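You operate a simulated robot arm through the tools that you are given. There is no shell and no other tool. Be economical: measure what you need, move in short steps, check, and stop when the job is done.

You run a simulated two-armed robot. Do the job below in one go: nothing can be reset, and whatever is moved stays where it is left.

## Task
Put one of the white-band medium vials from the top of the setting bench on top of the yellow filter. Take the cartridge from the top of the setting bench and leave it on top of the pack of mats there. Put the teal-band small vial on top of the next pack. Count the pink-band large vials on the top of the door cabinet, then put as many of the purple-band medium vials from the top of the door cabinet on the top of the ledge of the control desk. Take the pack of small vials from the top of the cream cabinet and leave it on the top of the setting bench. Fetch the yellow-band medium vial from the top of the cream cabinet and stand it on top of the white sheet with a blue tab. Do these in any order. Set down upright: white-band medium vial, purple-band medium vial, pack of small vials, yellow-band medium vial.
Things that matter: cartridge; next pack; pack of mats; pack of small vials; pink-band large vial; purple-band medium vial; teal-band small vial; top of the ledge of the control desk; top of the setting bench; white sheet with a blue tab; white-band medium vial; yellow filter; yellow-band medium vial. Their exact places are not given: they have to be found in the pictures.

Only the result counts: the job must be done as asked and must still hold three seconds after the hand-in. Knocking over, shifting, dropping, spilling or breaking anything else fails it. Flat cloth is picked up by pressing the open fingertips on it (5 to 10 N) and closing them slowly along it; thin cloth reads only 2 to 8 mm in the jaws.

## Robot
Two 7-joint arms with three-finger grippers on one trunk, on a base that drives. Base frame: it is fixed to the floor where the robot stands at the start and does not move with it; the origin is under the middle of the robot, x ahead of it, y to its left, z up; the surface under the hand at the start is at about z = 0.86. Lengths are in m, angles in degrees, forces in N, time in s.
The left shoulder is at the start at [0.07, 0.146, 1.215], the right one opposite. With the tool pointing down near the work surface each hand reaches from about 0.28 to 0.68 m from the robot's upright axis, wherever it stands, measured 20 degrees to its own side. Places, roughly: cartridge [0.5, 0.5, 1]; next pack [0.5, 1, 1]; pack of mats [0.5, 0, 1]; pack of small vials [-3.25, -2.25, 1]; pink-band large vial (4x4x8 cm) [0.4, -1.1, 0.9]; purple-band medium vial (3x3x7 cm) [0.6, -1.3, 0.9]; teal-band small vial (3x3x6 cm) [0.5, 1.4, 0.8]; top of the ledge of the control desk (17x29 cm) [-1.64, 3, 0.8]; top of the setting bench [0.6, -0.1, 0.9]; white sheet with a blue tab (18x11x4 cm) [-3.7, -2.1, 0.9]; white-band medium vial (3x3x7 cm) [0.6, 0.5, 0.9]; white-band medium vial (4x4x7 cm) [0.5, -0.1, 0.9]; yellow filter [0.5, -0.5, 1]; yellow-band medium vial (3x3x7 cm) [-4, -2.1, 1]. Payload 2.2 kg a hand.
The tool frame of a hand sits at the grasp point between the pads (the TCP): z along the fingers, y along the line on which they close. The tips reach 0.028 m beyond it. The gripper opens to 0.102 m. The gripper's body begins 0.071 m behind the TCP.
Orientation is told as [roll, pitch, yaw] about the base's x, y, z axes, in that order, counted from this pose: with the fingers straight down and closing along the base's y, the tool's x points along the base's -x, its y along +y and its z along -z.

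## Interface
- The arms move only by the tool move_arm. It takes "left_targets", "right_targets" or both (then of equal length, played together; a hand with none holds still); each is a list that holds one entry, the list of rows, each a list of 7 numbers: the shift along the tool's x, y, z in units of 25 mm (1.0 is 25 mm), then the turn, a rotation vector about the tool's x, y, z in units of 4 degrees (1.0 is 4 degrees), then the opening, from 0 (shut) to 1 (fully open). In form: [[[dx, dy, dz, ax, ay, az, gripper], ...]]. A call has 1 to 10 rows; each row shifts and turns the commanded pose from where the row before left it, along the tool's axes as they then stand. A call with a number of a shift or a turn outside -1 to 1 is refused whole. Each row takes 0.2 s and may step no farther than 0.05 m and 8.6 degrees from the row before; otherwise, or with a gripper value out of range, the whole call is refused. Where a pose cannot be reached the arm comes as near as it can. A force on the tool above 40 N (or 10 N above the force at the start of the call, whichever is more), or a blocked arm, ends the call early, and 0.2 s more pass. Each finger halts on what it meets, pressing with about 41 N; the grip force reading is that of the motor and also rises with nothing between the fingers. The clock runs only during rows and for 0.2 s after the last one: add rows that do not move to give the fingers time. It gives the time, the measured TCP pose, the force on the tool (base axes), the opening and the grip force at its end, in the units of the frame above (readings bear some noise), with the torque about the TCP (base axes, N m) and any sound that the robot's microphone picked up.
- Cameras (640 x 400 px; columns grow to the right, rows downward): "scene" is now at [0.1341, 0.0138, 1.4455]; the picture's right is [0.04, -1.00, 0.00], its down [-0.70, -0.03, -0.72] and it looks along [0.71, 0.03, -0.70] (base axes); focal length 214 px, centre (320, 200). "left" rides on the left gripper at [0.072, 0.038, -0.086] in its tool frame; the picture's right is [-0.47, 0.89, 0.00], its down [-0.60, -0.32, -0.73] and it looks along [-0.65, -0.34, 0.68] (tool axes); focal length 256 px, centre (320, 200). "right" rides on the right gripper at [0.069, 0.044, -0.086] in its tool frame; the picture's right is [-0.53, 0.85, 0.00], its down [-0.58, -0.36, -0.73] and it looks along [-0.62, -0.39, 0.68] (tool axes); focal length 256 px, centre (320, 200).
- snapshot(camera): a new picture of that camera. The clock stands still meanwhile.
- slide_trunk(by): slides the trunk up (or, below 0, down) by that many m; the arms and the scene camera ride with it, the base frame stays. It gives what a move gives, with no picture.
- base_move(legs): drives the robot by 1 to 6 legs, each [ahead, left, turn to the left] in m, m and degrees, along the robot's own axes; the way and the turn of a leg run together, so that a leg with both is an arc; at most 1.5 m and 180 degrees a leg. The arms and the cameras ride along, it lands a little off, and it stops where it bumps. It gives what a move gives.
- aim_head(pan, tilt): turns the head with the scene camera to pan (to the left, within 86 degrees either way) and tilt (down, from -29 to 69), counted from straight ahead of the robot. It gives what a move gives.
- point_at(camera, pixels): for up to 12 pixels [column, row] of the newest picture of that camera ("zoom" is the newest enlarged one), the place [x, y, z] in the base frame of the surface seen there, good to about 0.002 m, but the place of the scene camera against the robot may be out by one fixed shift of up to 0.025 m in any direction. The clock stands still meanwhile.
- close_up(camera, box): a new picture of the part [left, top, right, bottom] of that camera's present view, enlarged. The clock stands still meanwhile.
- sign_off(): hands the job in; it is judged then, once.

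Go step by step. Measure first, check grasps and placings, and put right what went wrong. The budget is 138 turns and 164 pictures, counting those below and the enlarged ones. Unless the task says otherwise, let go and move clear before handing in.

The tools are called after "Emit:" as name(argument=value, ...) on one line, values as JSON. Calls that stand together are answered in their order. move_arm: Moves the arms, as the interface text tells. Its arguments: {"type":"object","properties":{"left_targets":{"type":"array"},"right_targets":{"type":"array"}},"required":[]} The other tools are called the same way: slide_trunk (by) slides the trunk up or down; base_move (legs) drives the base; aim_head (pan, tilt) turns the head that bears the scene camera; snapshot (camera) takes a picture; point_at (camera, pixels) gives the place of the surface under pixels of a picture; close_up (camera, box) takes an enlarged picture of a part of a camera's view; sign_off () hands the job in.

At the start:

```text
clock: 0.0
left_eef_pos: [0.41, 0.0531, 1.1789]
left_tcp_rot: [0.0, 0.0, 0.1]
left_wrist_force: [-0.8, 1.0, 0.5]
left_wrist_torque: [-0.01, -0.01, 0.0]
left_finger_gap: 0.1021
left_finger_force: 0.1
right_eef_pos: [0.4202, -0.3505, 1.2624]
right_tcp_rot: [0.0, 0.0, 0.0]
right_wrist_force: [-0.2, 0.9, 1.0]
right_wrist_torque: [0.01, 0.02, -0.01]
right_finger_gap: 0.1021
right_finger_force: 0.1
trunk travel left (down, up): [-0.753, 0.187]
robot x, y, heading: [-0.0008, 0.002, -0.0]
head pan, tilt: [2.2, 44.3]
```

scene: 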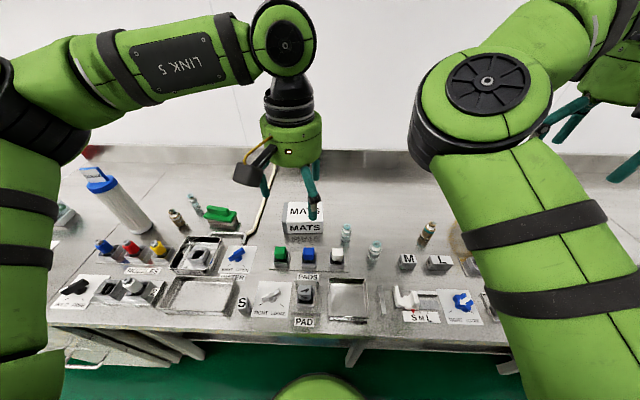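
right: 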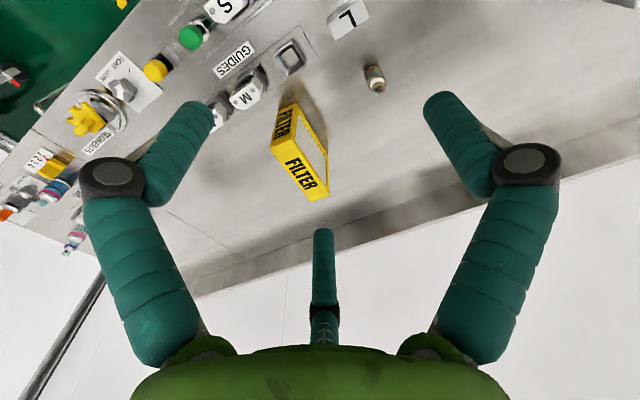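
left: 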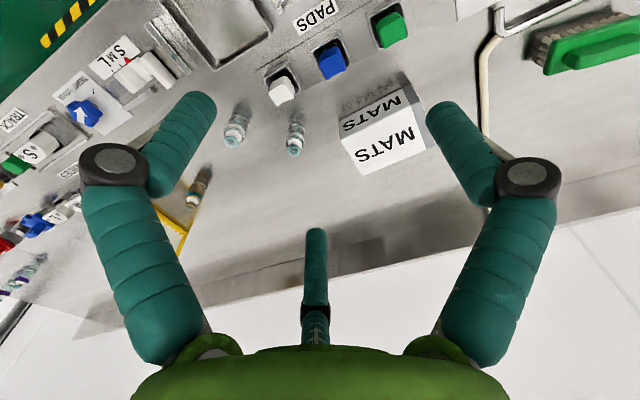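

The scene shows the bench with the MATS pack at (303,215), vials near (346,232), (375,250), (427,232), and a cartridge-like blue-capped bottle at (115,200). I'll take enlarged views first.

Emit:
close_up(camera="scene", box=[40, 140, 260, 340])

Emit:
close_up(camera="scene", box=[260, 180, 500, 340])

```text
2.00 times, centred on (150, 240) of scene
```

zoom: 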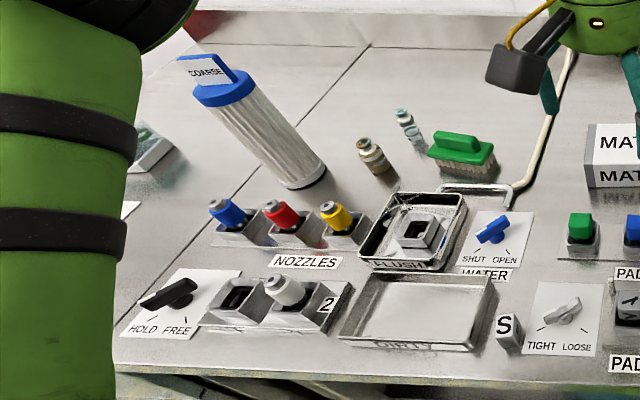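

```text
2.50 times, centred on (380, 260) of scene
```

zoom: 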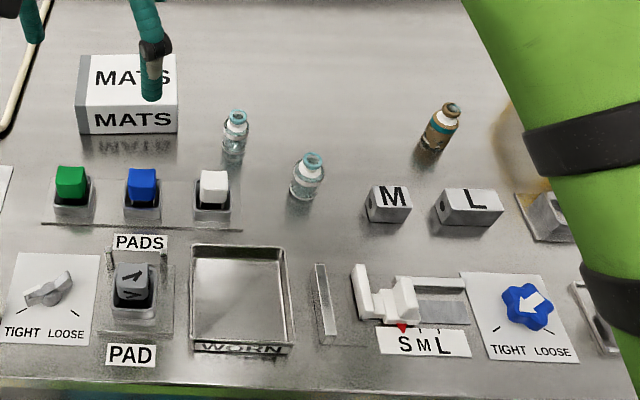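

Vials are small; I'll get enlarged views from the hand cameras to read the bands, and places from the scene.

Emit:
close_up(camera="left", box=[200, 90, 440, 240])

Emit:
close_up(camera="scene", box=[330, 205, 450, 280])

Emit:
point_at(camera="scene", pixels=[[346, 228], [375, 246], [428, 226], [290, 210], [318, 222], [305, 228], [100, 177], [136, 230], [177, 216], [195, 200], [345, 243], [374, 259]])

```text
2.67 times, centred on (320, 165) of left
```

zoom: 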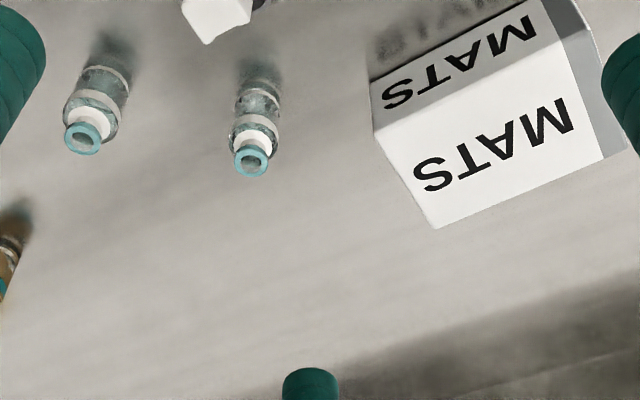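

```text
5.33 times, centred on (390, 242) of scene
```

zoom: 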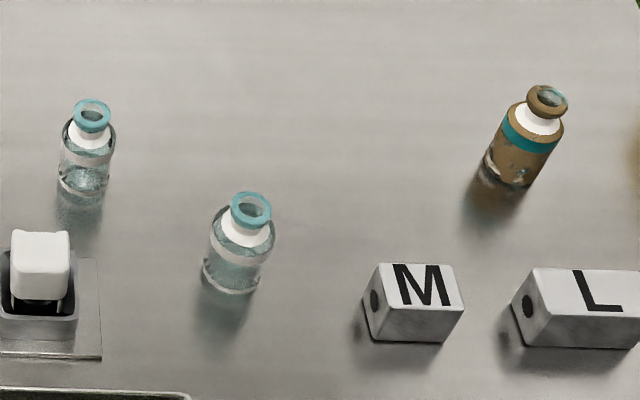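

```text
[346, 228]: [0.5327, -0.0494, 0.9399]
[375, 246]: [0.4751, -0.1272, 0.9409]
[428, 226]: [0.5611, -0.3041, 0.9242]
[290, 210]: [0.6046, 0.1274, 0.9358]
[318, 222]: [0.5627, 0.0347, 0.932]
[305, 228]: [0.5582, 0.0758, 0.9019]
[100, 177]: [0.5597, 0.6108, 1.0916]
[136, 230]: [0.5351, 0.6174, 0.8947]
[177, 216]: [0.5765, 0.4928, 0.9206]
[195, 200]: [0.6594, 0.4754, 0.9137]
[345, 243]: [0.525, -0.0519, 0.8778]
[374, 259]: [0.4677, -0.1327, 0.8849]
```

Both clear vials carry a white band but differ in size, so I'll measure heights on the last zoom.

Emit:
point_at(camera="zoom", pixels=[[84, 103], [94, 128], [243, 197], [253, 222], [540, 89], [550, 113], [160, 150], [320, 180], [60, 155], [114, 155], [210, 245], [272, 250]])

Emit:
close_up(camera="scene", box=[150, 185, 246, 245])

```text
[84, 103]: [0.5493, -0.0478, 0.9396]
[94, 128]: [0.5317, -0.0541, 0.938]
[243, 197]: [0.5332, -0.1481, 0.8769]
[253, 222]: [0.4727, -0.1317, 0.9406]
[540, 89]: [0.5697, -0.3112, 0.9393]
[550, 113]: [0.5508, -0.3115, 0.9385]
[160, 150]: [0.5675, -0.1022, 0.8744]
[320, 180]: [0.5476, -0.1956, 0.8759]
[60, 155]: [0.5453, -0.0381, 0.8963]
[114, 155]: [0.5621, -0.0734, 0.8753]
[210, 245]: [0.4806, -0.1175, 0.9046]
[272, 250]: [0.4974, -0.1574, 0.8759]
```

```text
6.67 times, centred on (198, 215) of scene
```

zoom: 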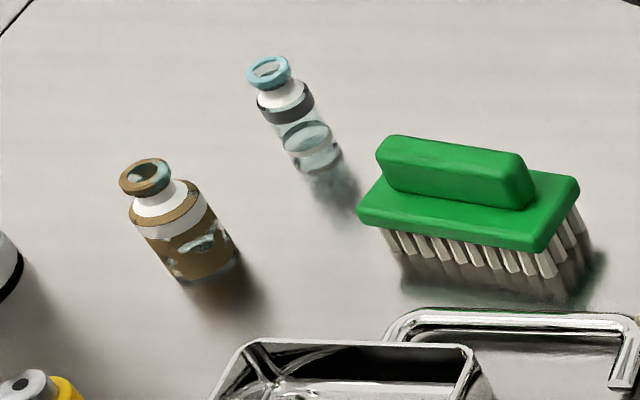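

The brown vial at zoom (185,215) has a white band and matches [0.6,0.5], so it's an unambiguous white-band medium. Now look left and right with the head.

Emit:
aim_head(pan=65, tilt=35)

Emit:
snapshot(camera="scene")

Emit:
aim_head(pan=-65, tilt=35)

Emit:
snapshot(camera="scene")

```text
clock: 1.3
left_eef_pos: [0.4106, 0.0522, 1.18]
left_tcp_rot: [0.0, 0.0, 0.1]
left_wrist_force: [0.2, 0.9, -0.2]
left_wrist_torque: [-0.03, 0.0, 0.01]
left_finger_gap: 0.1021
left_finger_force: 0.0
right_eef_pos: [0.4208, -0.3507, 1.262]
right_tcp_rot: [0.0, 0.0, 0.0]
right_wrist_force: [0.0, 0.3, -0.4]
right_wrist_torque: [0.01, 0.06, -0.04]
right_finger_gap: 0.102
right_finger_force: 0.1
trunk travel left (down, up): [-0.753, 0.187]
robot x, y, heading: [-0.0023, 0.0017, -0.1]
head pan, tilt: [65.0, 35.0]
```

```text
155 pictures are left
```

scene: 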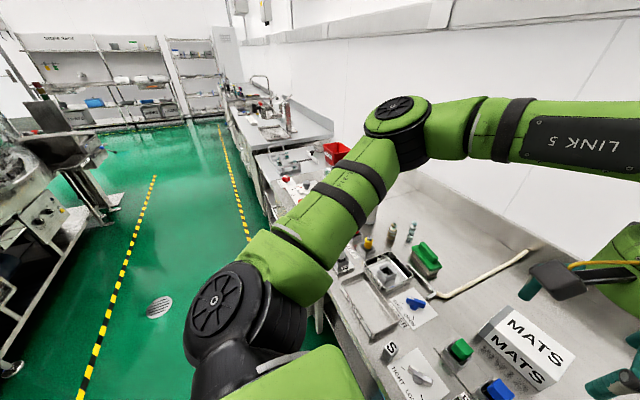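

```text
clock: 3.4
left_eef_pos: [0.4106, 0.0532, 1.1808]
left_tcp_rot: [0.0, 0.1, 0.2]
left_wrist_force: [0.6, -0.5, -0.4]
left_wrist_torque: [-0.01, 0.01, -0.01]
left_finger_gap: 0.1021
left_finger_force: 0.0
right_eef_pos: [0.4201, -0.3502, 1.2626]
right_tcp_rot: [0.1, 0.0, 0.0]
right_wrist_force: [-0.7, 0.4, -0.1]
right_wrist_torque: [-0.03, -0.01, -0.01]
right_finger_gap: 0.1017
right_finger_force: 0.1
trunk travel left (down, up): [-0.753, 0.187]
robot x, y, heading: [0.0002, -0.0024, -0.2]
head pan, tilt: [-65.0, 35.0]
```

```text
154 pictures are left
```

scene: 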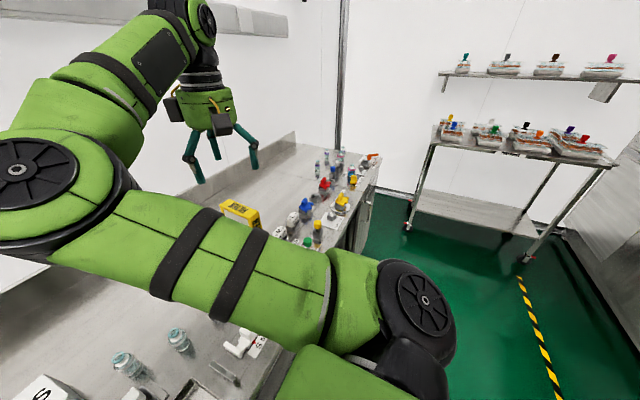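

The bench runs left-right, with the door cabinet to the right and the control desk and other furniture behind. I'll move left 0.4 m to face the cartridge and brown vial.

Emit:
base_move(legs=[[0, 0.42, 0]])

Emit:
aim_head(pan=15, tilt=45)

Emit:
snapshot(camera="scene")

Emit:
snapshot(camera="left")

```text
clock: 6.0
left_eef_pos: [0.4091, 0.4714, 1.1799]
left_tcp_rot: [0.0, -0.1, 0.4]
left_wrist_force: [0.0, 0.1, 0.3]
left_wrist_torque: [0.03, -0.01, 0.01]
left_finger_gap: 0.1018
left_finger_force: 0.0
right_eef_pos: [0.4219, 0.0686, 1.2621]
right_tcp_rot: [0.0, 0.0, 0.2]
right_wrist_force: [-0.9, 0.9, 0.1]
right_wrist_torque: [-0.01, 0.01, 0.01]
right_finger_gap: 0.1021
right_finger_force: 0.0
trunk travel left (down, up): [-0.753, 0.187]
robot x, y, heading: [-0.0004, 0.4222, 0.2]
head pan, tilt: [-65.0, 35.0]
```

```text
clock: 7.5
left_eef_pos: [0.4095, 0.4734, 1.1799]
left_tcp_rot: [0.0, 0.0, 0.4]
left_wrist_force: [0.7, 0.8, -0.1]
left_wrist_torque: [-0.02, -0.01, 0.02]
left_finger_gap: 0.102
left_finger_force: 0.0
right_eef_pos: [0.4219, 0.0715, 1.2622]
right_tcp_rot: [0.0, 0.0, 0.2]
right_wrist_force: [0.1, -0.1, -0.1]
right_wrist_torque: [0.0, 0.02, 0.02]
right_finger_gap: 0.1023
right_finger_force: 0.0
trunk travel left (down, up): [-0.753, 0.187]
robot x, y, heading: [-0.0024, 0.418, 0.1]
head pan, tilt: [15.0, 45.0]
```

```text
153 pictures are left
```

scene: 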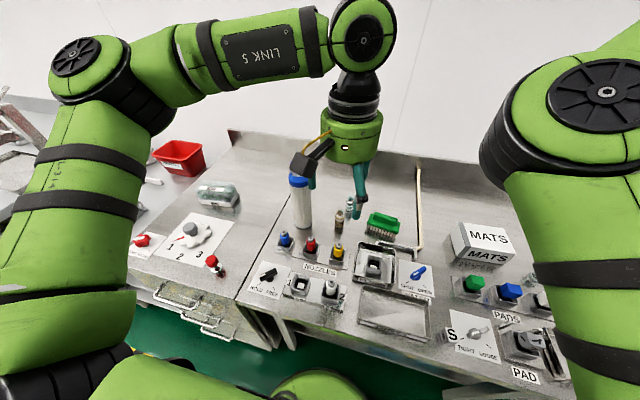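

```text
152 pictures are left
```

left: 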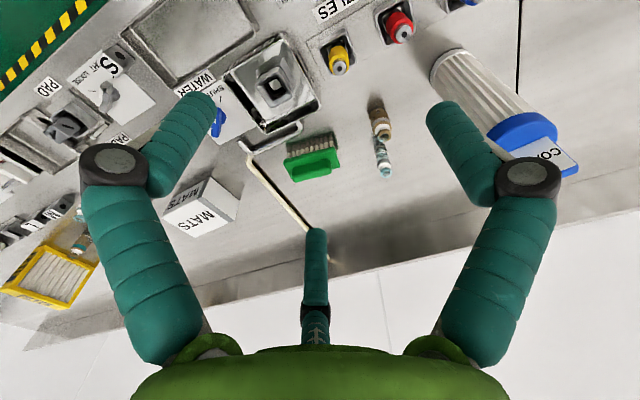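

Use the left hand camera, which is free of the scene shift, to measure the cartridge cap, the vials and the MATS pack, and the scene camera for comparison.

Emit:
point_at(camera="left", pixels=[[520, 132], [500, 140], [545, 128], [553, 158], [435, 72], [478, 103], [379, 107], [385, 128], [381, 157], [195, 208], [165, 208], [215, 228]])

Emit:
close_up(camera="left", box=[340, 20, 600, 185])

Emit:
close_up(camera="scene", box=[270, 165, 400, 255])

```text
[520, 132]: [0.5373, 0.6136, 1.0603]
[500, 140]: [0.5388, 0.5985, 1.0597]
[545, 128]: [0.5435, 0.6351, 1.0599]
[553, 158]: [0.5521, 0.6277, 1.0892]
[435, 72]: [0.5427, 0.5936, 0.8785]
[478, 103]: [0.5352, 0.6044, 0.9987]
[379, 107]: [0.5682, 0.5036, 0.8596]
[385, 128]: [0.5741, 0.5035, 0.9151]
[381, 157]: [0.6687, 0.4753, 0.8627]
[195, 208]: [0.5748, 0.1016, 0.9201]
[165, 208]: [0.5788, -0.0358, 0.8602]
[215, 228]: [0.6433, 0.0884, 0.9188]
```

```text
2.42 times, centred on (470, 102) of left
```

zoom: 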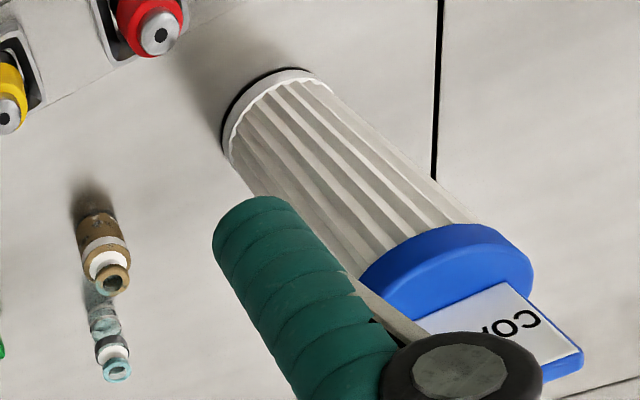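

```text
4.44 times, centred on (335, 210) of scene
```

zoom: 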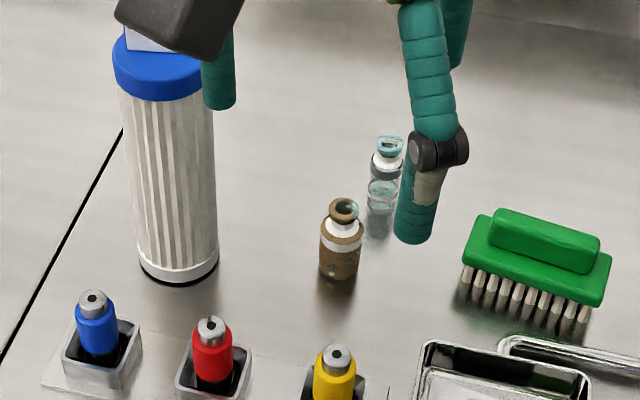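

Bench is z=0.860 in the hand camera. I'll sample the cartridge cap rim to fit its centre, and the vial.

Emit:
point_at(camera="left", pixels=[[493, 139], [503, 129], [519, 121], [536, 118], [548, 123], [555, 132], [575, 158], [576, 166], [382, 118], [388, 135], [376, 112], [383, 124]])

Emit:
point_at(camera="zoom", pixels=[[120, 65], [140, 90], [160, 95], [180, 93], [198, 80], [345, 205], [323, 225], [361, 225], [343, 235], [240, 200]])

```text
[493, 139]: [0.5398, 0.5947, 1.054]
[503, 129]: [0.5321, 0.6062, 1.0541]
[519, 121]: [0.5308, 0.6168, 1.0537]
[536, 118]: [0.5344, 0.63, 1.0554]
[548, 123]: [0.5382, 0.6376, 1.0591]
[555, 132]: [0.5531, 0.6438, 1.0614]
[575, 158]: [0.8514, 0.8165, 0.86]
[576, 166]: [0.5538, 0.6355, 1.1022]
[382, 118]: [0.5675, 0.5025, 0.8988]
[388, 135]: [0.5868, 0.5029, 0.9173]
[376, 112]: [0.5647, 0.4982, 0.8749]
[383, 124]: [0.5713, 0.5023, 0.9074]
```

```text
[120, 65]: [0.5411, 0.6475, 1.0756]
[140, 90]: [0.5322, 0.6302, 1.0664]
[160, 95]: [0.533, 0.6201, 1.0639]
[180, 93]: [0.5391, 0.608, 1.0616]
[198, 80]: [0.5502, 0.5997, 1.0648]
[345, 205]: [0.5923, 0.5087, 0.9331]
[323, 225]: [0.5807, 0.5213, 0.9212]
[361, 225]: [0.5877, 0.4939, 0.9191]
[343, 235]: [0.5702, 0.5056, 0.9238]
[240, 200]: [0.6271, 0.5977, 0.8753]
```

Cap fits a circle at (0.561, 0.616), r≈0.030, top 1.06, tag top ≈1.105. I'll move the left hand above it at the present height.

Emit:
move_arm(left_targets=[[[-0.87, 0.82, 0, 0, 0, 0, 1], [-0.87, 0.82, 0, 0, 0, 0, 1], [-0.87, 0.82, 0, 0, 0, 0, 1], [-0.87, 0.82, 0, 0, 0, 0, 1], [-0.87, 0.82, 0, 0, 0, 0, 1], [-0.87, 0.82, 0, 0, 0, 0, 1], [-0.87, 0.82, 0, 0, 0, 0, 1], [0, 0, 0, 0, 0, 0, 1]]])

Emit:
snapshot(camera="left")

```text
clock: 9.3
left_eef_pos: [0.5638, 0.617, 1.1803]
left_tcp_rot: [0.0, 0.0, 0.4]
left_wrist_force: [-0.9, -1.1, 0.2]
left_wrist_torque: [0.02, -0.03, 0.0]
left_finger_gap: 0.1021
left_finger_force: 0.0
right_eef_pos: [0.4207, 0.0711, 1.2617]
right_tcp_rot: [0.1, 0.0, 0.2]
right_wrist_force: [-0.2, -0.2, 0.0]
right_wrist_torque: [-0.04, 0.0, 0.0]
right_finger_gap: 0.1022
right_finger_force: 0.1
trunk travel left (down, up): [-0.753, 0.187]
robot x, y, heading: [-0.0051, 0.4177, 0.1]
head pan, tilt: [15.0, 45.0]
```

```text
149 pictures are left
```

left: 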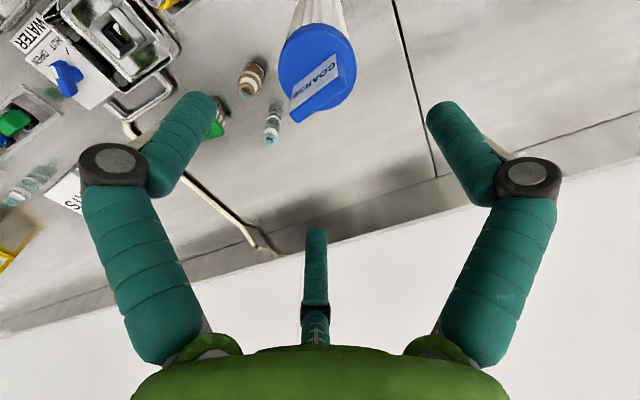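

The cap at (317,68) sits where the tool axis should fall (about (320,78) at that depth). I'll verify with a few points.

Emit:
point_at(camera="left", pixels=[[281, 70], [355, 70], [318, 107], [300, 45], [318, 25], [345, 95], [292, 100], [340, 62], [335, 100]])

```text
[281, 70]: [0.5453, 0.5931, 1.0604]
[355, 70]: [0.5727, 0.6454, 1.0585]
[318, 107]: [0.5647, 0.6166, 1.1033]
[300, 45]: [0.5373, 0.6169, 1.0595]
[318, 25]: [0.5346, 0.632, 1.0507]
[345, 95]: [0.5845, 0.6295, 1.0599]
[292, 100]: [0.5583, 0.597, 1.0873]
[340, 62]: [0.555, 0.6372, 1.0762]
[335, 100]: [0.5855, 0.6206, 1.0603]
```

Aligned; tag top 1.103. Descend 0.133 and close slowly.

Emit:
move_arm(left_targets=[[[0.1, 0, 0.9, 0, 0, 0, 1], [0, 0, 0.9, 0, 0, 0, 1], [0, 0, 0.9, 0, 0, 0, 1], [0, 0, 0.9, 0, 0, 0, 1], [0, 0, 0.9, 0, 0, 0, 1], [0, 0, 0.85, 0, 0, 0, 1], [0, 0, 0, 0, 0, 0, 1], [0, 0, 0, 0, 0, 0, 0.5], [0, 0, 0, 0, 0, 0, 0.3], [0, 0, 0, 0, 0, 0, 0.3]]])

```text
clock: 11.6
left_eef_pos: [0.5588, 0.6176, 1.0473]
left_tcp_rot: [-0.2, -0.3, 0.2]
left_wrist_force: [2.6, -0.7, 8.4]
left_wrist_torque: [0.04, -0.37, -0.05]
left_finger_gap: 0.059
left_finger_force: 41.4
right_eef_pos: [0.4204, 0.0705, 1.2624]
right_tcp_rot: [0.0, 0.0, 0.4]
right_wrist_force: [-0.4, -1.1, 0.0]
right_wrist_torque: [0.02, -0.03, 0.0]
right_finger_gap: 0.1022
right_finger_force: 0.1
trunk travel left (down, up): [-0.753, 0.187]
robot x, y, heading: [0.0002, 0.4182, 0.0]
head pan, tilt: [15.0, 45.0]
```

Gripped (gap 0.059, 41 N). Lift 0.15.

Emit:
move_arm(left_targets=[[[0, 0, -0.5, 0, 0, 0, 0.2], [0, 0, -0.9, 0, 0, 0, 0.2], [0, 0, -0.9, 0, 0, 0, 0.2], [0, 0, -0.9, 0, 0, 0, 0.2], [0, 0, -0.9, 0, 0, 0, 0.2], [0, 0, -0.9, 0, 0, 0, 0.2], [0, 0, -0.9, 0, 0, 0, 0.2], [0, 0, 0, 0, 0, 0, 0.2]]])

Emit:
snapshot(camera="left")

```text
clock: 13.3
left_eef_pos: [0.5596, 0.6185, 1.1936]
left_tcp_rot: [-0.1, 0.0, 0.4]
left_wrist_force: [0.6, -0.5, -2.6]
left_wrist_torque: [0.06, -0.01, 0.04]
left_finger_gap: 0.0591
left_finger_force: 40.7
right_eef_pos: [0.4216, 0.0704, 1.262]
right_tcp_rot: [0.0, 0.0, 0.2]
right_wrist_force: [0.5, 0.6, -1.0]
right_wrist_torque: [-0.03, -0.01, -0.01]
right_finger_gap: 0.1019
right_finger_force: 0.0
trunk travel left (down, up): [-0.753, 0.187]
robot x, y, heading: [-0.0028, 0.4183, 0.4]
head pan, tilt: [15.0, 45.0]
```

```text
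148 pictures are left
```

left: 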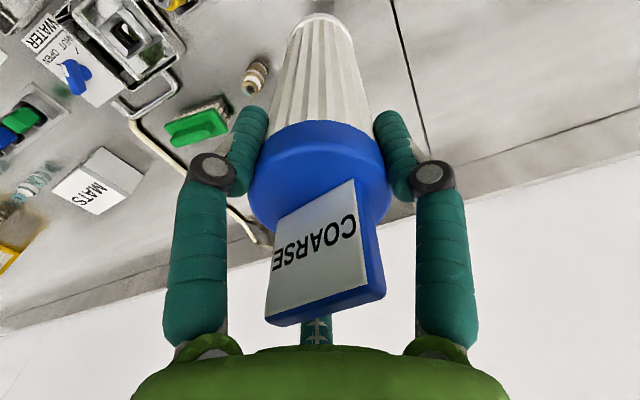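

Cartridge is held straight. Now measure the MATS pack's top corners from the left camera.

Emit:
point_at(camera="left", pixels=[[104, 150], [142, 172], [58, 182], [100, 206], [70, 190], [110, 185], [100, 155], [135, 180], [88, 165], [95, 195]])

Emit:
close_up(camera="left", box=[20, 120, 180, 230])

```text
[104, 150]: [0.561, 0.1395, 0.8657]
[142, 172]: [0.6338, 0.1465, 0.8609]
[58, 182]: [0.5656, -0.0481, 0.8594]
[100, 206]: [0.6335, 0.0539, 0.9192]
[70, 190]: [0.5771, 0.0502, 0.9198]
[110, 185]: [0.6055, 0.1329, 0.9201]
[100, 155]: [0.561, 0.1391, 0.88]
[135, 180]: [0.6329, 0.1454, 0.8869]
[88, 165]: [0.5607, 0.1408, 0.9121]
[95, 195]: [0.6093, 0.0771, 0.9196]
```

```text
3.64 times, centred on (100, 175) of left
```

zoom: 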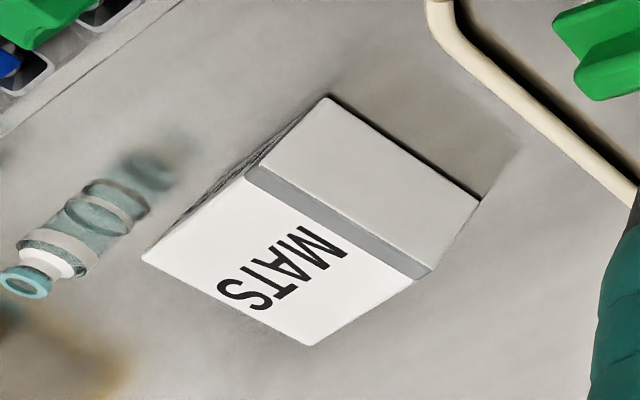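

Query the top corners on the zoom.

Emit:
point_at(camera="zoom", pixels=[[150, 257], [307, 339], [250, 182], [410, 278], [280, 260]])

```text
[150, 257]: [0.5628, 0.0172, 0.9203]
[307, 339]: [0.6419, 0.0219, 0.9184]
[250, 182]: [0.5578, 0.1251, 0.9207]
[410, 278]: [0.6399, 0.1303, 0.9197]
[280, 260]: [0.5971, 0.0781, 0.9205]
```

MATS top centre ≈(0.600,0.079), z=0.920, about 0.08×0.125. Drive right 0.42, carrying the cartridge at z≥1.0.

Emit:
base_move(legs=[[0, -0.42, 0]])

Emit:
snapshot(camera="left")

```text
clock: 16.0
left_eef_pos: [0.5623, 0.1866, 1.1936]
left_tcp_rot: [-0.1, 0.0, -0.2]
left_wrist_force: [0.4, 0.1, -2.7]
left_wrist_torque: [0.02, -0.02, -0.03]
left_finger_gap: 0.059
left_finger_force: 40.9
right_eef_pos: [0.4187, -0.3587, 1.2622]
right_tcp_rot: [-0.1, 0.0, -0.4]
right_wrist_force: [0.4, -0.1, -0.2]
right_wrist_torque: [-0.03, 0.01, 0.04]
right_finger_gap: 0.1022
right_finger_force: 0.0
trunk travel left (down, up): [-0.753, 0.187]
robot x, y, heading: [-0.0023, -0.0082, -0.4]
head pan, tilt: [15.0, 45.0]
```

```text
146 pictures are left
```

left: 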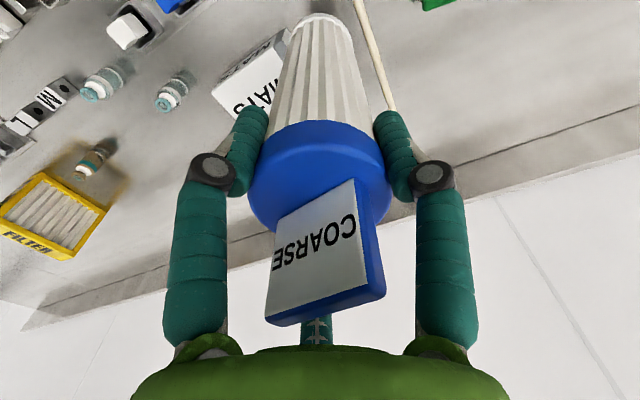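

Shift over the pack centre, then check the view.

Emit:
move_arm(left_targets=[[[-0.25, -0.72, 0, 0, 0, 0, 0.2], [-0.25, -0.72, 0, 0, 0, 0, 0.2], [-0.25, -0.72, 0, 0, 0, 0, 0.2], [-0.25, -0.72, 0, 0, 0, 0, 0.2], [-0.25, -0.72, 0, 0, 0, 0, 0.2], [-0.25, -0.7, 0, 0, 0, 0, 0.2], [0, 0, 0, 0, 0, 0, 0.2]]])

Emit:
aim_head(pan=0, tilt=38)

Emit:
snapshot(camera="scene")

```text
clock: 17.6
left_eef_pos: [0.598, 0.0767, 1.1937]
left_tcp_rot: [-0.1, 0.0, -0.2]
left_wrist_force: [-0.5, -0.5, -2.5]
left_wrist_torque: [-0.01, 0.01, 0.0]
left_finger_gap: 0.0591
left_finger_force: 41.5
right_eef_pos: [0.4184, -0.3588, 1.262]
right_tcp_rot: [-0.2, 0.0, -0.4]
right_wrist_force: [1.2, 0.7, 0.4]
right_wrist_torque: [-0.03, -0.01, -0.01]
right_finger_gap: 0.1021
right_finger_force: 0.0
trunk travel left (down, up): [-0.753, 0.187]
robot x, y, heading: [-0.0026, -0.0101, -0.2]
head pan, tilt: [15.0, 45.0]
```

```text
clock: 18.3
left_eef_pos: [0.5989, 0.0779, 1.1932]
left_tcp_rot: [0.0, 0.0, -0.2]
left_wrist_force: [0.6, 0.3, -3.1]
left_wrist_torque: [0.02, -0.01, -0.02]
left_finger_gap: 0.0592
left_finger_force: 40.7
right_eef_pos: [0.417, -0.3601, 1.2625]
right_tcp_rot: [-0.1, 0.0, -0.2]
right_wrist_force: [0.7, 0.0, 0.2]
right_wrist_torque: [0.0, 0.01, 0.03]
right_finger_gap: 0.1019
right_finger_force: 0.1
trunk travel left (down, up): [-0.753, 0.187]
robot x, y, heading: [-0.0028, -0.0033, -0.2]
head pan, tilt: [0.0, 38.0]
```

```text
145 pictures are left
```

scene: 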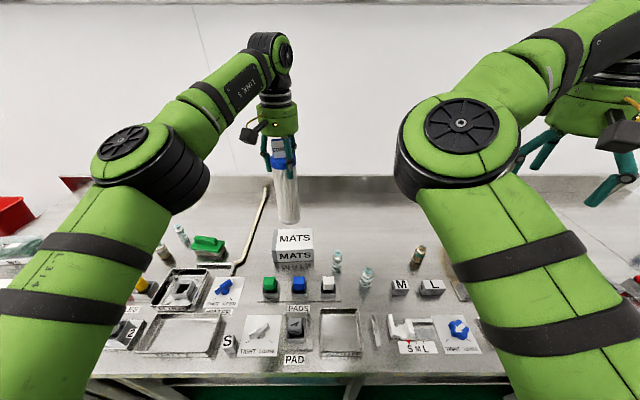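

Above the pack. Descend 0.085 and watch the force.

Emit:
move_arm(left_targets=[[[0, 0, 0.8, 0, 0, 0, 0.2], [0, 0, 0.8, 0, 0, 0, 0.2], [0, 0, 0.8, 0, 0, 0, 0.2], [0, 0, 0.5, 0, 0, 0, 0.2], [0, 0, 0.25, 0, 0, 0, 0.2], [0, 0, 0.2, 0, 0, 0, 0.2], [0, 0, 0.1, 0, 0, 0, 0.2], [0, 0, 0, 0, 0, 0, 0.2]]])

```text
clock: 20.1
left_eef_pos: [0.5981, 0.079, 1.1071]
left_tcp_rot: [0.0, 0.1, -0.2]
left_wrist_force: [-0.2, 0.0, -2.9]
left_wrist_torque: [-0.01, 0.03, 0.04]
left_finger_gap: 0.0592
left_finger_force: 40.8
right_eef_pos: [0.4187, -0.3608, 1.262]
right_tcp_rot: [0.0, -0.1, -0.4]
right_wrist_force: [-0.6, -0.2, 0.2]
right_wrist_torque: [0.0, 0.04, 0.01]
right_finger_gap: 0.1018
right_finger_force: 0.1
trunk travel left (down, up): [-0.753, 0.187]
robot x, y, heading: [0.0027, -0.002, -0.2]
head pan, tilt: [0.0, 38.0]
```

Emit:
move_arm(left_targets=[[[0, 0, 0.08, 0, 0, 0, 0.2], [0, 0, 0.08, 0, 0, 0, 0.2], [0, 0, 0, 0, 0, 0, 0.2]]])

```text
clock: 20.9
left_eef_pos: [0.5968, 0.0786, 1.1062]
left_tcp_rot: [-0.1, -0.3, -0.2]
left_wrist_force: [2.8, 0.3, 8.6]
left_wrist_torque: [0.14, -0.1, -0.02]
left_finger_gap: 0.0591
left_finger_force: 41.2
right_eef_pos: [0.4169, -0.3596, 1.2635]
right_tcp_rot: [0.0, 0.0, -0.3]
right_wrist_force: [0.6, 0.2, -0.4]
right_wrist_torque: [-0.01, 0.0, 0.0]
right_finger_gap: 0.1021
right_finger_force: 0.1
trunk travel left (down, up): [-0.753, 0.187]
robot x, y, heading: [-0.0032, -0.0082, -0.5]
head pan, tilt: [0.0, 38.0]
```

Contact felt (+8.6 N). Open slowly, then rise clear.

Emit:
move_arm(left_targets=[[[0, 0, 0, 0, 0, 0, 0.62], [0, 0, 0, 0, 0, 0, 0.75], [0, 0, 0, 0, 0, 0, 1], [0, 0, 0, 0, 0, 0, 1], [0, 0, -0.6, 0, 0, 0, 1], [0, 0, -0.9, 0, 0, 0, 1], [0, 0, -0.9, 0, 0, 0, 1], [0, 0, -0.9, 0, 0, 0, 1], [0, 0, -0.9, 0, 0, 0, 1], [0, 0, -0.9, 0, 0, 0, 1]]])

Emit:
snapshot(camera="scene")

```text
clock: 23.1
left_eef_pos: [0.588, 0.0755, 1.2307]
left_tcp_rot: [0.1, -0.2, -0.3]
left_wrist_force: [-0.2, 0.6, -0.2]
left_wrist_torque: [0.02, -0.06, 0.01]
left_finger_gap: 0.1021
left_finger_force: 0.0
left hand out of reach, approached as far as the arm can: row 10
right_eef_pos: [0.4162, -0.3628, 1.2621]
right_tcp_rot: [0.2, -0.2, -0.4]
right_wrist_force: [-0.2, -0.3, -0.4]
right_wrist_torque: [0.04, -0.06, 0.0]
right_finger_gap: 0.1019
right_finger_force: 0.1
trunk travel left (down, up): [-0.753, 0.187]
robot x, y, heading: [-0.0003, -0.0072, -0.2]
head pan, tilt: [0.0, 38.0]
```

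```text
144 pictures are left
```

scene: 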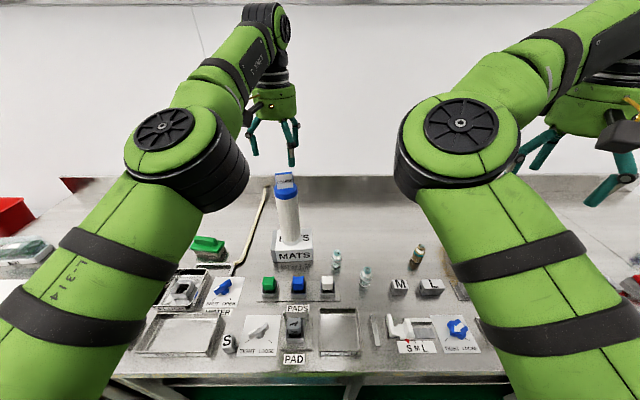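

The cartridge stands on the MATS pack at (287,205). Retract the left hand and drive left for the brown white-band vial.

Emit:
move_arm(left_targets=[[[0.9, 0, 0, 0, 0, 0, 1], [0.9, 0, 0, 0, 0, 0, 1], [0.9, 0, 0, 0, 0, 0, 1], [0.9, 0.5, 0, 0, 0, 0, 1], [0.9, 0.5, 0, 0, 0, 0, 1], [0.9, 0.5, 0, 0, 0, 0, 1], [0.9, 0.5, 0, 0, 0, 0, 1], [0, 0, 0, 0, 0, 0, 1]]])

Emit:
base_move(legs=[[0, 0.36, 0]])

Emit:
snapshot(camera="left")

```text
clock: 24.9
left_eef_pos: [0.5625, 0.0911, 1.248]
left_tcp_rot: [0.0, 0.0, -0.1]
left_wrist_force: [-0.9, -0.8, -0.1]
left_wrist_torque: [0.03, -0.03, 0.04]
left_finger_gap: 0.1021
left_finger_force: 0.0
left hand out of reach, approached as far as the arm can: row 1, 2, 3, 4, 5, 6
right_eef_pos: [0.4178, -0.3629, 1.2618]
right_tcp_rot: [0.2, 0.0, -0.3]
right_wrist_force: [0.5, -0.3, -0.7]
right_wrist_torque: [0.02, 0.0, -0.03]
right_finger_gap: 0.102
right_finger_force: 0.1
trunk travel left (down, up): [-0.753, 0.187]
robot x, y, heading: [-0.0062, -0.0069, -0.3]
head pan, tilt: [0.0, 38.0]
```

```text
clock: 27.3
left_eef_pos: [0.5656, 0.4503, 1.2472]
left_tcp_rot: [0.1, 0.0, -0.3]
left_wrist_force: [-0.5, 0.5, 0.0]
left_wrist_torque: [0.06, 0.02, 0.02]
left_finger_gap: 0.1023
left_finger_force: 0.0
right_eef_pos: [0.4191, -0.0024, 1.2614]
right_tcp_rot: [0.1, 0.0, -0.6]
right_wrist_force: [0.1, -0.3, 0.0]
right_wrist_torque: [0.03, 0.02, 0.0]
right_finger_gap: 0.1022
right_finger_force: 0.0
trunk travel left (down, up): [-0.753, 0.187]
robot x, y, heading: [0.0027, 0.3508, -0.6]
head pan, tilt: [0.0, 38.0]
```

```text
143 pictures are left
```

left: 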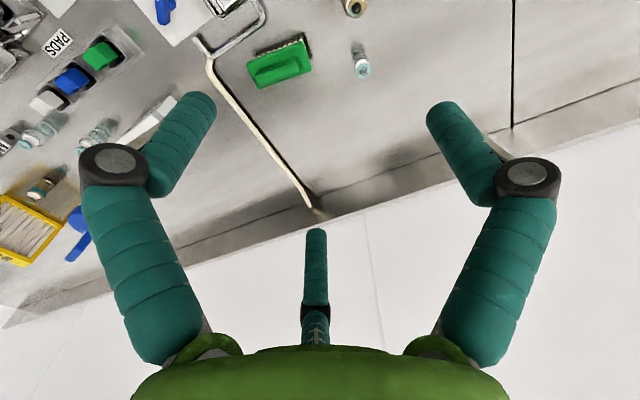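

The brown vial is nearly out of view at (355,5). I'll lower the hand over its measured place (0.583,0.503).

Emit:
move_arm(left_targets=[[[0, 0.2, 0.95, 0, 0, 0, 1], [0, 0.2, 0.95, 0, 0, 0, 1], [0, 0.3, 0.95, 0, 0, 0, 1], [0, 0.3, 0.95, 0, 0, 0, 1], [0, 0.3, 0.95, 0, 0, 0, 1], [-0.2, 0.4, 0.95, 0, 0, 0, 1], [-0.2, 0.4, 0.95, 0, 0, 0, 1], [-0.2, 0, 0.9, 0, 0, 0, 1], [0, 0, 0, 0, 0, 0, 1]]])

Emit:
snapshot(camera="left")

```text
clock: 29.3
left_eef_pos: [0.5792, 0.5059, 1.0575]
left_tcp_rot: [0.0, 0.0, -0.3]
left_wrist_force: [0.7, 0.2, -0.1]
left_wrist_torque: [-0.01, 0.0, -0.03]
left_finger_gap: 0.102
left_finger_force: 0.0
right_eef_pos: [0.4173, -0.0004, 1.2615]
right_tcp_rot: [0.0, -0.1, -0.4]
right_wrist_force: [0.1, -0.4, -0.7]
right_wrist_torque: [-0.03, -0.02, 0.03]
right_finger_gap: 0.1017
right_finger_force: 0.1
trunk travel left (down, up): [-0.753, 0.187]
robot x, y, heading: [-0.0021, 0.3545, -0.3]
head pan, tilt: [0.0, 38.0]
```

```text
142 pictures are left
```

left: 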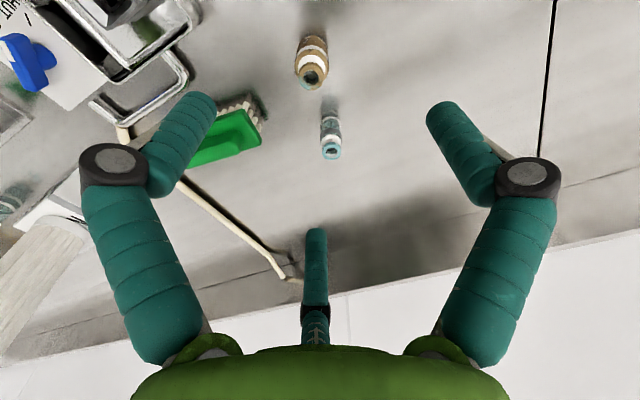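

Brown vial cap at (313,75). Locate it, the brush and the other vial.

Emit:
point_at(camera="left", pixels=[[306, 72], [316, 84], [297, 66], [328, 66], [312, 50], [331, 152], [262, 128], [250, 145], [308, 86]])

Emit:
close_up(camera="left", box=[250, 20, 378, 100])

```text
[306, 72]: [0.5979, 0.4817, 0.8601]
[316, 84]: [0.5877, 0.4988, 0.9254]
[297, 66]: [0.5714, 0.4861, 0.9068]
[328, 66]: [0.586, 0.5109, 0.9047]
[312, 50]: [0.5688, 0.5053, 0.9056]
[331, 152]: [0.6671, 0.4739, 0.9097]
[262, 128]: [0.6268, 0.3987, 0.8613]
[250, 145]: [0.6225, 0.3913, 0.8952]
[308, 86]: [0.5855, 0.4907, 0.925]
```

```text
5.00 times, centred on (314, 60) of left
```

zoom: 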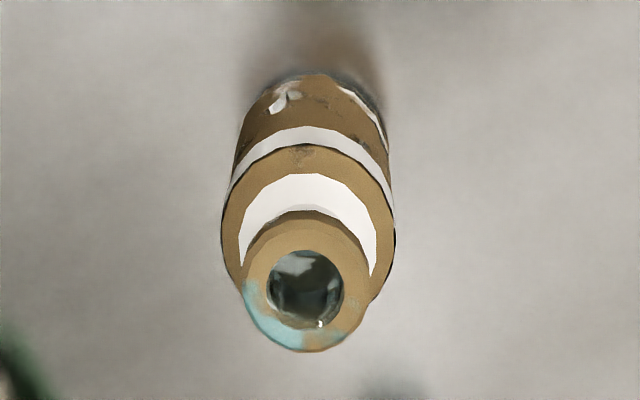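

Vial centre ≈(0.582,0.4965), top 0.925. Descend to TCP z≈0.895 with 60% opening, then close.

Emit:
move_arm(left_targets=[[[-0.1, -0.38, 0.5, 0, 0, 0, 0.65], [0, 0, 0.9, 0, 0, 0, 0.65], [0, 0, 0.9, 0, 0, 0, 0.65], [0, 0, 0.9, 0, 0, 0, 0.65], [0, 0, 0.9, 0, 0, 0, 0.65], [0, 0, 0.9, 0, 0, 0, 0.65], [0, 0, 0.9, 0, 0, 0, 0.65], [0, 0, 0.55, 0, 0, 0, 0.65], [0, 0, 0, 0, 0, 0, 0.65]]])

Emit:
snapshot(camera="left")

```text
clock: 31.3
left_eef_pos: [0.5837, 0.4947, 0.8959]
left_tcp_rot: [-0.1, -0.1, -0.4]
left_wrist_force: [-0.3, 0.6, 0.3]
left_wrist_torque: [-0.01, -0.01, -0.02]
left_finger_gap: 0.0664
left_finger_force: 0.0
right_eef_pos: [0.419, -0.0003, 1.262]
right_tcp_rot: [0.0, 0.0, -0.6]
right_wrist_force: [0.3, -0.7, 0.1]
right_wrist_torque: [-0.01, 0.03, 0.01]
right_finger_gap: 0.1021
right_finger_force: 0.0
trunk travel left (down, up): [-0.753, 0.187]
robot x, y, heading: [0.0024, 0.3525, -0.7]
head pan, tilt: [0.0, 38.0]
```

```text
140 pictures are left
```

left: 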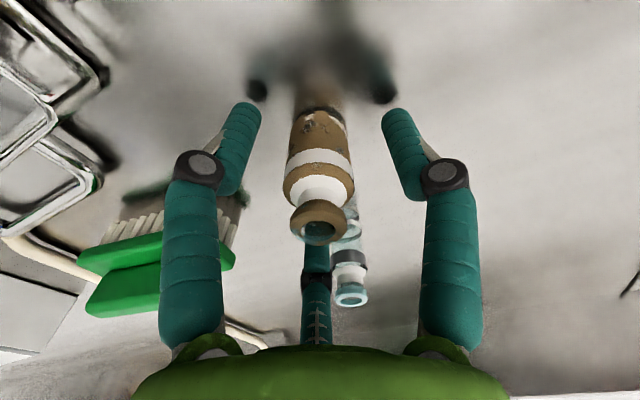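

The vial stands centred between the fingers at (320,160). Close, then lift.

Emit:
move_arm(left_targets=[[[0, 0, 0, 0, 0, 0, 0.4], [0, 0, 0, 0, 0, 0, 0.15], [0, 0, 0, 0, 0, 0, 0.15], [0, 0, -0.5, 0, 0, 0, 0.15], [0, 0, -0.9, 0, 0, 0, 0.15], [0, 0, -0.9, 0, 0, 0, 0.15], [0, 0, -0.9, 0, 0, 0, 0.15], [0, 0, -0.9, 0, 0, 0, 0.15], [0, 0, -0.9, 0, 0, 0, 0.15], [0, 0, -0.9, 0, 0, 0, 0.15]]])

Emit:
move_arm(left_targets=[[[0.7, -0.4, -0.9, 0, 0, 0, 0.15], [0.9, -0.4, -0.9, 0, 0, 0, 0.15], [0.9, -0.4, -0.9, 0, 0, 0, 0.15], [0.9, -0.4, -0.5, 0, 0, 0, 0.15], [0.9, -0.4, 0, 0, 0, 0, 0.15], [0.9, 0, 0, 0, 0, 0, 0.15], [0.7, 0, 0, 0, 0, 0, 0.15], [0, 0, 0, 0, 0, 0, 0.15]]])

Emit:
snapshot(camera="left")

```text
clock: 33.5
left_eef_pos: [0.582, 0.4942, 1.0453]
left_tcp_rot: [-0.1, -0.2, -0.4]
left_wrist_force: [-0.5, -0.3, 0.0]
left_wrist_torque: [0.02, 0.0, -0.02]
left_finger_gap: 0.0267
left_finger_force: 40.7
right_eef_pos: [0.4186, -0.0001, 1.2634]
right_tcp_rot: [-0.1, 0.0, -0.5]
right_wrist_force: [-0.2, -0.9, 0.1]
right_wrist_torque: [-0.01, 0.04, 0.0]
right_finger_gap: 0.1022
right_finger_force: 0.1
trunk travel left (down, up): [-0.753, 0.187]
robot x, y, heading: [0.0005, 0.3497, -0.6]
head pan, tilt: [0.0, 38.0]
```

```text
clock: 35.3
left_eef_pos: [0.4365, 0.4461, 1.1225]
left_tcp_rot: [0.1, 0.0, -0.4]
left_wrist_force: [-0.2, 0.2, -0.3]
left_wrist_torque: [0.01, 0.0, -0.02]
left_finger_gap: 0.0267
left_finger_force: 41.0
right_eef_pos: [0.4201, 0.0008, 1.2619]
right_tcp_rot: [0.0, -0.1, -0.5]
right_wrist_force: [0.5, -0.4, -0.5]
right_wrist_torque: [0.04, 0.02, 0.05]
right_finger_gap: 0.1018
right_finger_force: 0.0
trunk travel left (down, up): [-0.753, 0.187]
robot x, y, heading: [0.0052, 0.3515, -0.5]
head pan, tilt: [0.0, 38.0]
```

```text
139 pictures are left
```

left: 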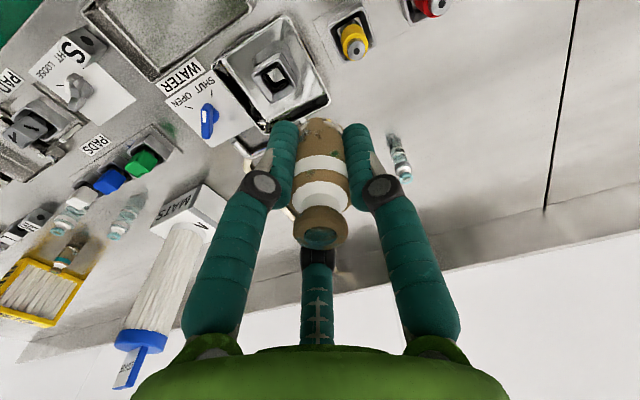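

The vial is held upright. Drive right 0.6 with the vial at z≈1.1, then look ahead-right before going on.

Emit:
base_move(legs=[[0, -0.65, 0]])

Emit:
aim_head(pan=-40, tilt=35)

Emit:
snapshot(camera="scene")

Emit:
snapshot(camera="left")

```text
clock: 38.9
left_eef_pos: [0.4293, -0.2118, 1.1235]
left_tcp_rot: [-0.1, 0.1, -0.9]
left_wrist_force: [0.6, 0.1, -1.1]
left_wrist_torque: [0.01, -0.01, -0.01]
left_finger_gap: 0.0268
left_finger_force: 41.0
right_eef_pos: [0.4075, -0.6584, 1.2612]
right_tcp_rot: [-0.2, 0.0, -1.0]
right_wrist_force: [-0.4, 0.3, -0.4]
right_wrist_torque: [-0.01, -0.01, 0.0]
right_finger_gap: 0.1019
right_finger_force: 0.0
trunk travel left (down, up): [-0.753, 0.187]
robot x, y, heading: [-0.0078, -0.3017, -0.9]
head pan, tilt: [0.0, 38.0]
```

```text
clock: 40.0
left_eef_pos: [0.4295, -0.2123, 1.1242]
left_tcp_rot: [0.0, 0.0, -1.0]
left_wrist_force: [-0.6, 0.3, -0.4]
left_wrist_torque: [-0.01, -0.02, -0.02]
left_finger_gap: 0.027
left_finger_force: 41.1
right_eef_pos: [0.4079, -0.6585, 1.2622]
right_tcp_rot: [0.0, 0.0, -1.0]
right_wrist_force: [0.9, -1.5, 0.5]
right_wrist_torque: [0.01, 0.0, -0.02]
right_finger_gap: 0.1019
right_finger_force: 0.0
trunk travel left (down, up): [-0.753, 0.187]
robot x, y, heading: [-0.0045, -0.2992, -1.0]
head pan, tilt: [-40.0, 35.0]
```

```text
138 pictures are left
```

scene: 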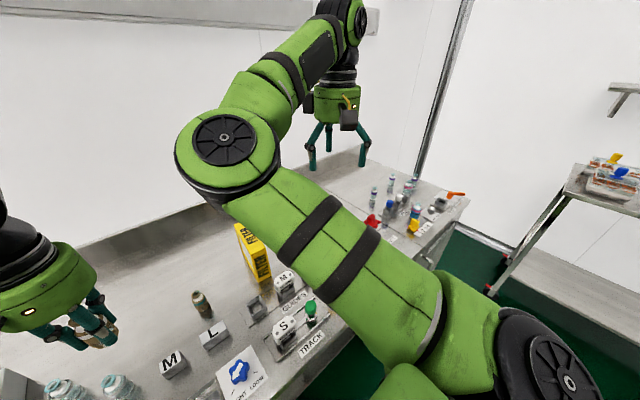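

```text
137 pictures are left
```

left: 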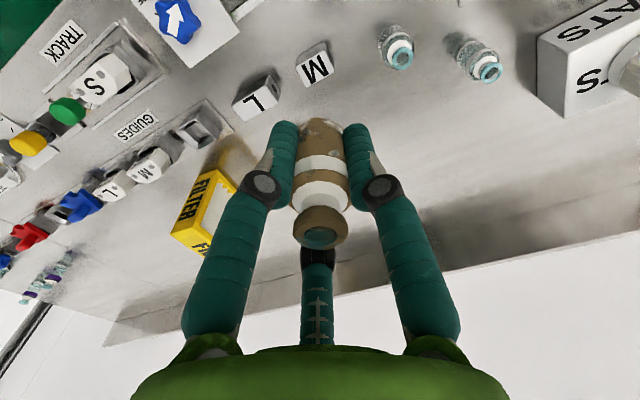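

The yellow filter is at (205,205) in the left picture. Measure it and the dark post at the far end.

Emit:
point_at(camera="left", pixels=[[215, 175], [205, 172], [200, 210], [178, 232], [190, 236], [222, 190], [234, 185], [205, 240]])

Emit:
point_at(camera="scene", pixels=[[240, 228], [268, 278], [252, 250], [445, 80], [425, 150], [455, 215], [375, 190]])

Emit:
close_up(camera="scene", box=[180, 190, 340, 290])

Emit:
close_up(camera="scene", box=[350, 150, 478, 230])

```text
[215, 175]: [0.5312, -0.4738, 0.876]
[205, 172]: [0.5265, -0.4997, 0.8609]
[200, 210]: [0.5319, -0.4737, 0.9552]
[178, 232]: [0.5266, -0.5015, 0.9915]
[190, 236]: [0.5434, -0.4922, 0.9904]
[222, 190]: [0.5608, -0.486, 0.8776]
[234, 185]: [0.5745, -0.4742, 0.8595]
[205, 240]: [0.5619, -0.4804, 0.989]
```

```text
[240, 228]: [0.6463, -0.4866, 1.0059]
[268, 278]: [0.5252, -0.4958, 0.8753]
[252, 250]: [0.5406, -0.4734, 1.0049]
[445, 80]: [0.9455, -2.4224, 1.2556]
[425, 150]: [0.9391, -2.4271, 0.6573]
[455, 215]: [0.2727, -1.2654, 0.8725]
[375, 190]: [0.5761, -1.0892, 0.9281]
```

```text
4.00 times, centred on (260, 240) of scene
```

zoom: 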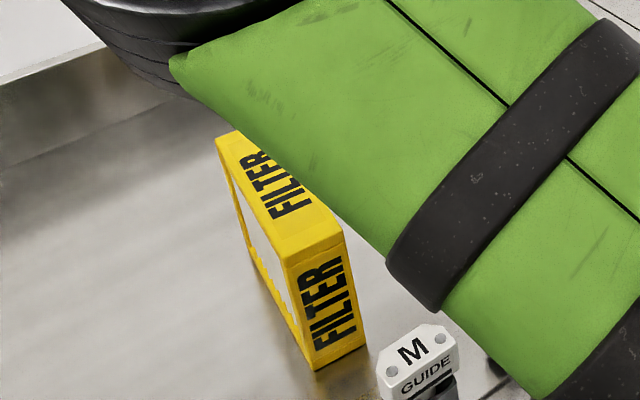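

```text
5.00 times, centred on (414, 190) of scene
```

zoom: 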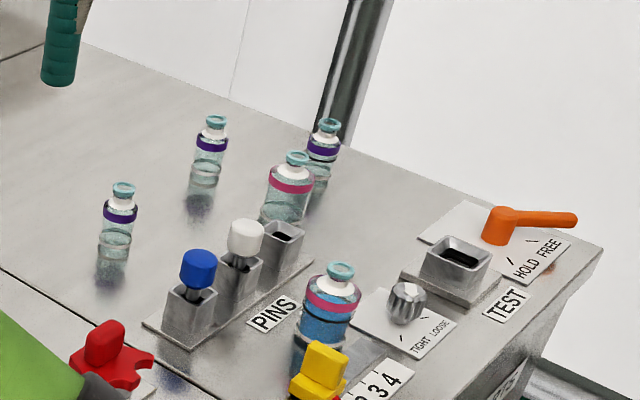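

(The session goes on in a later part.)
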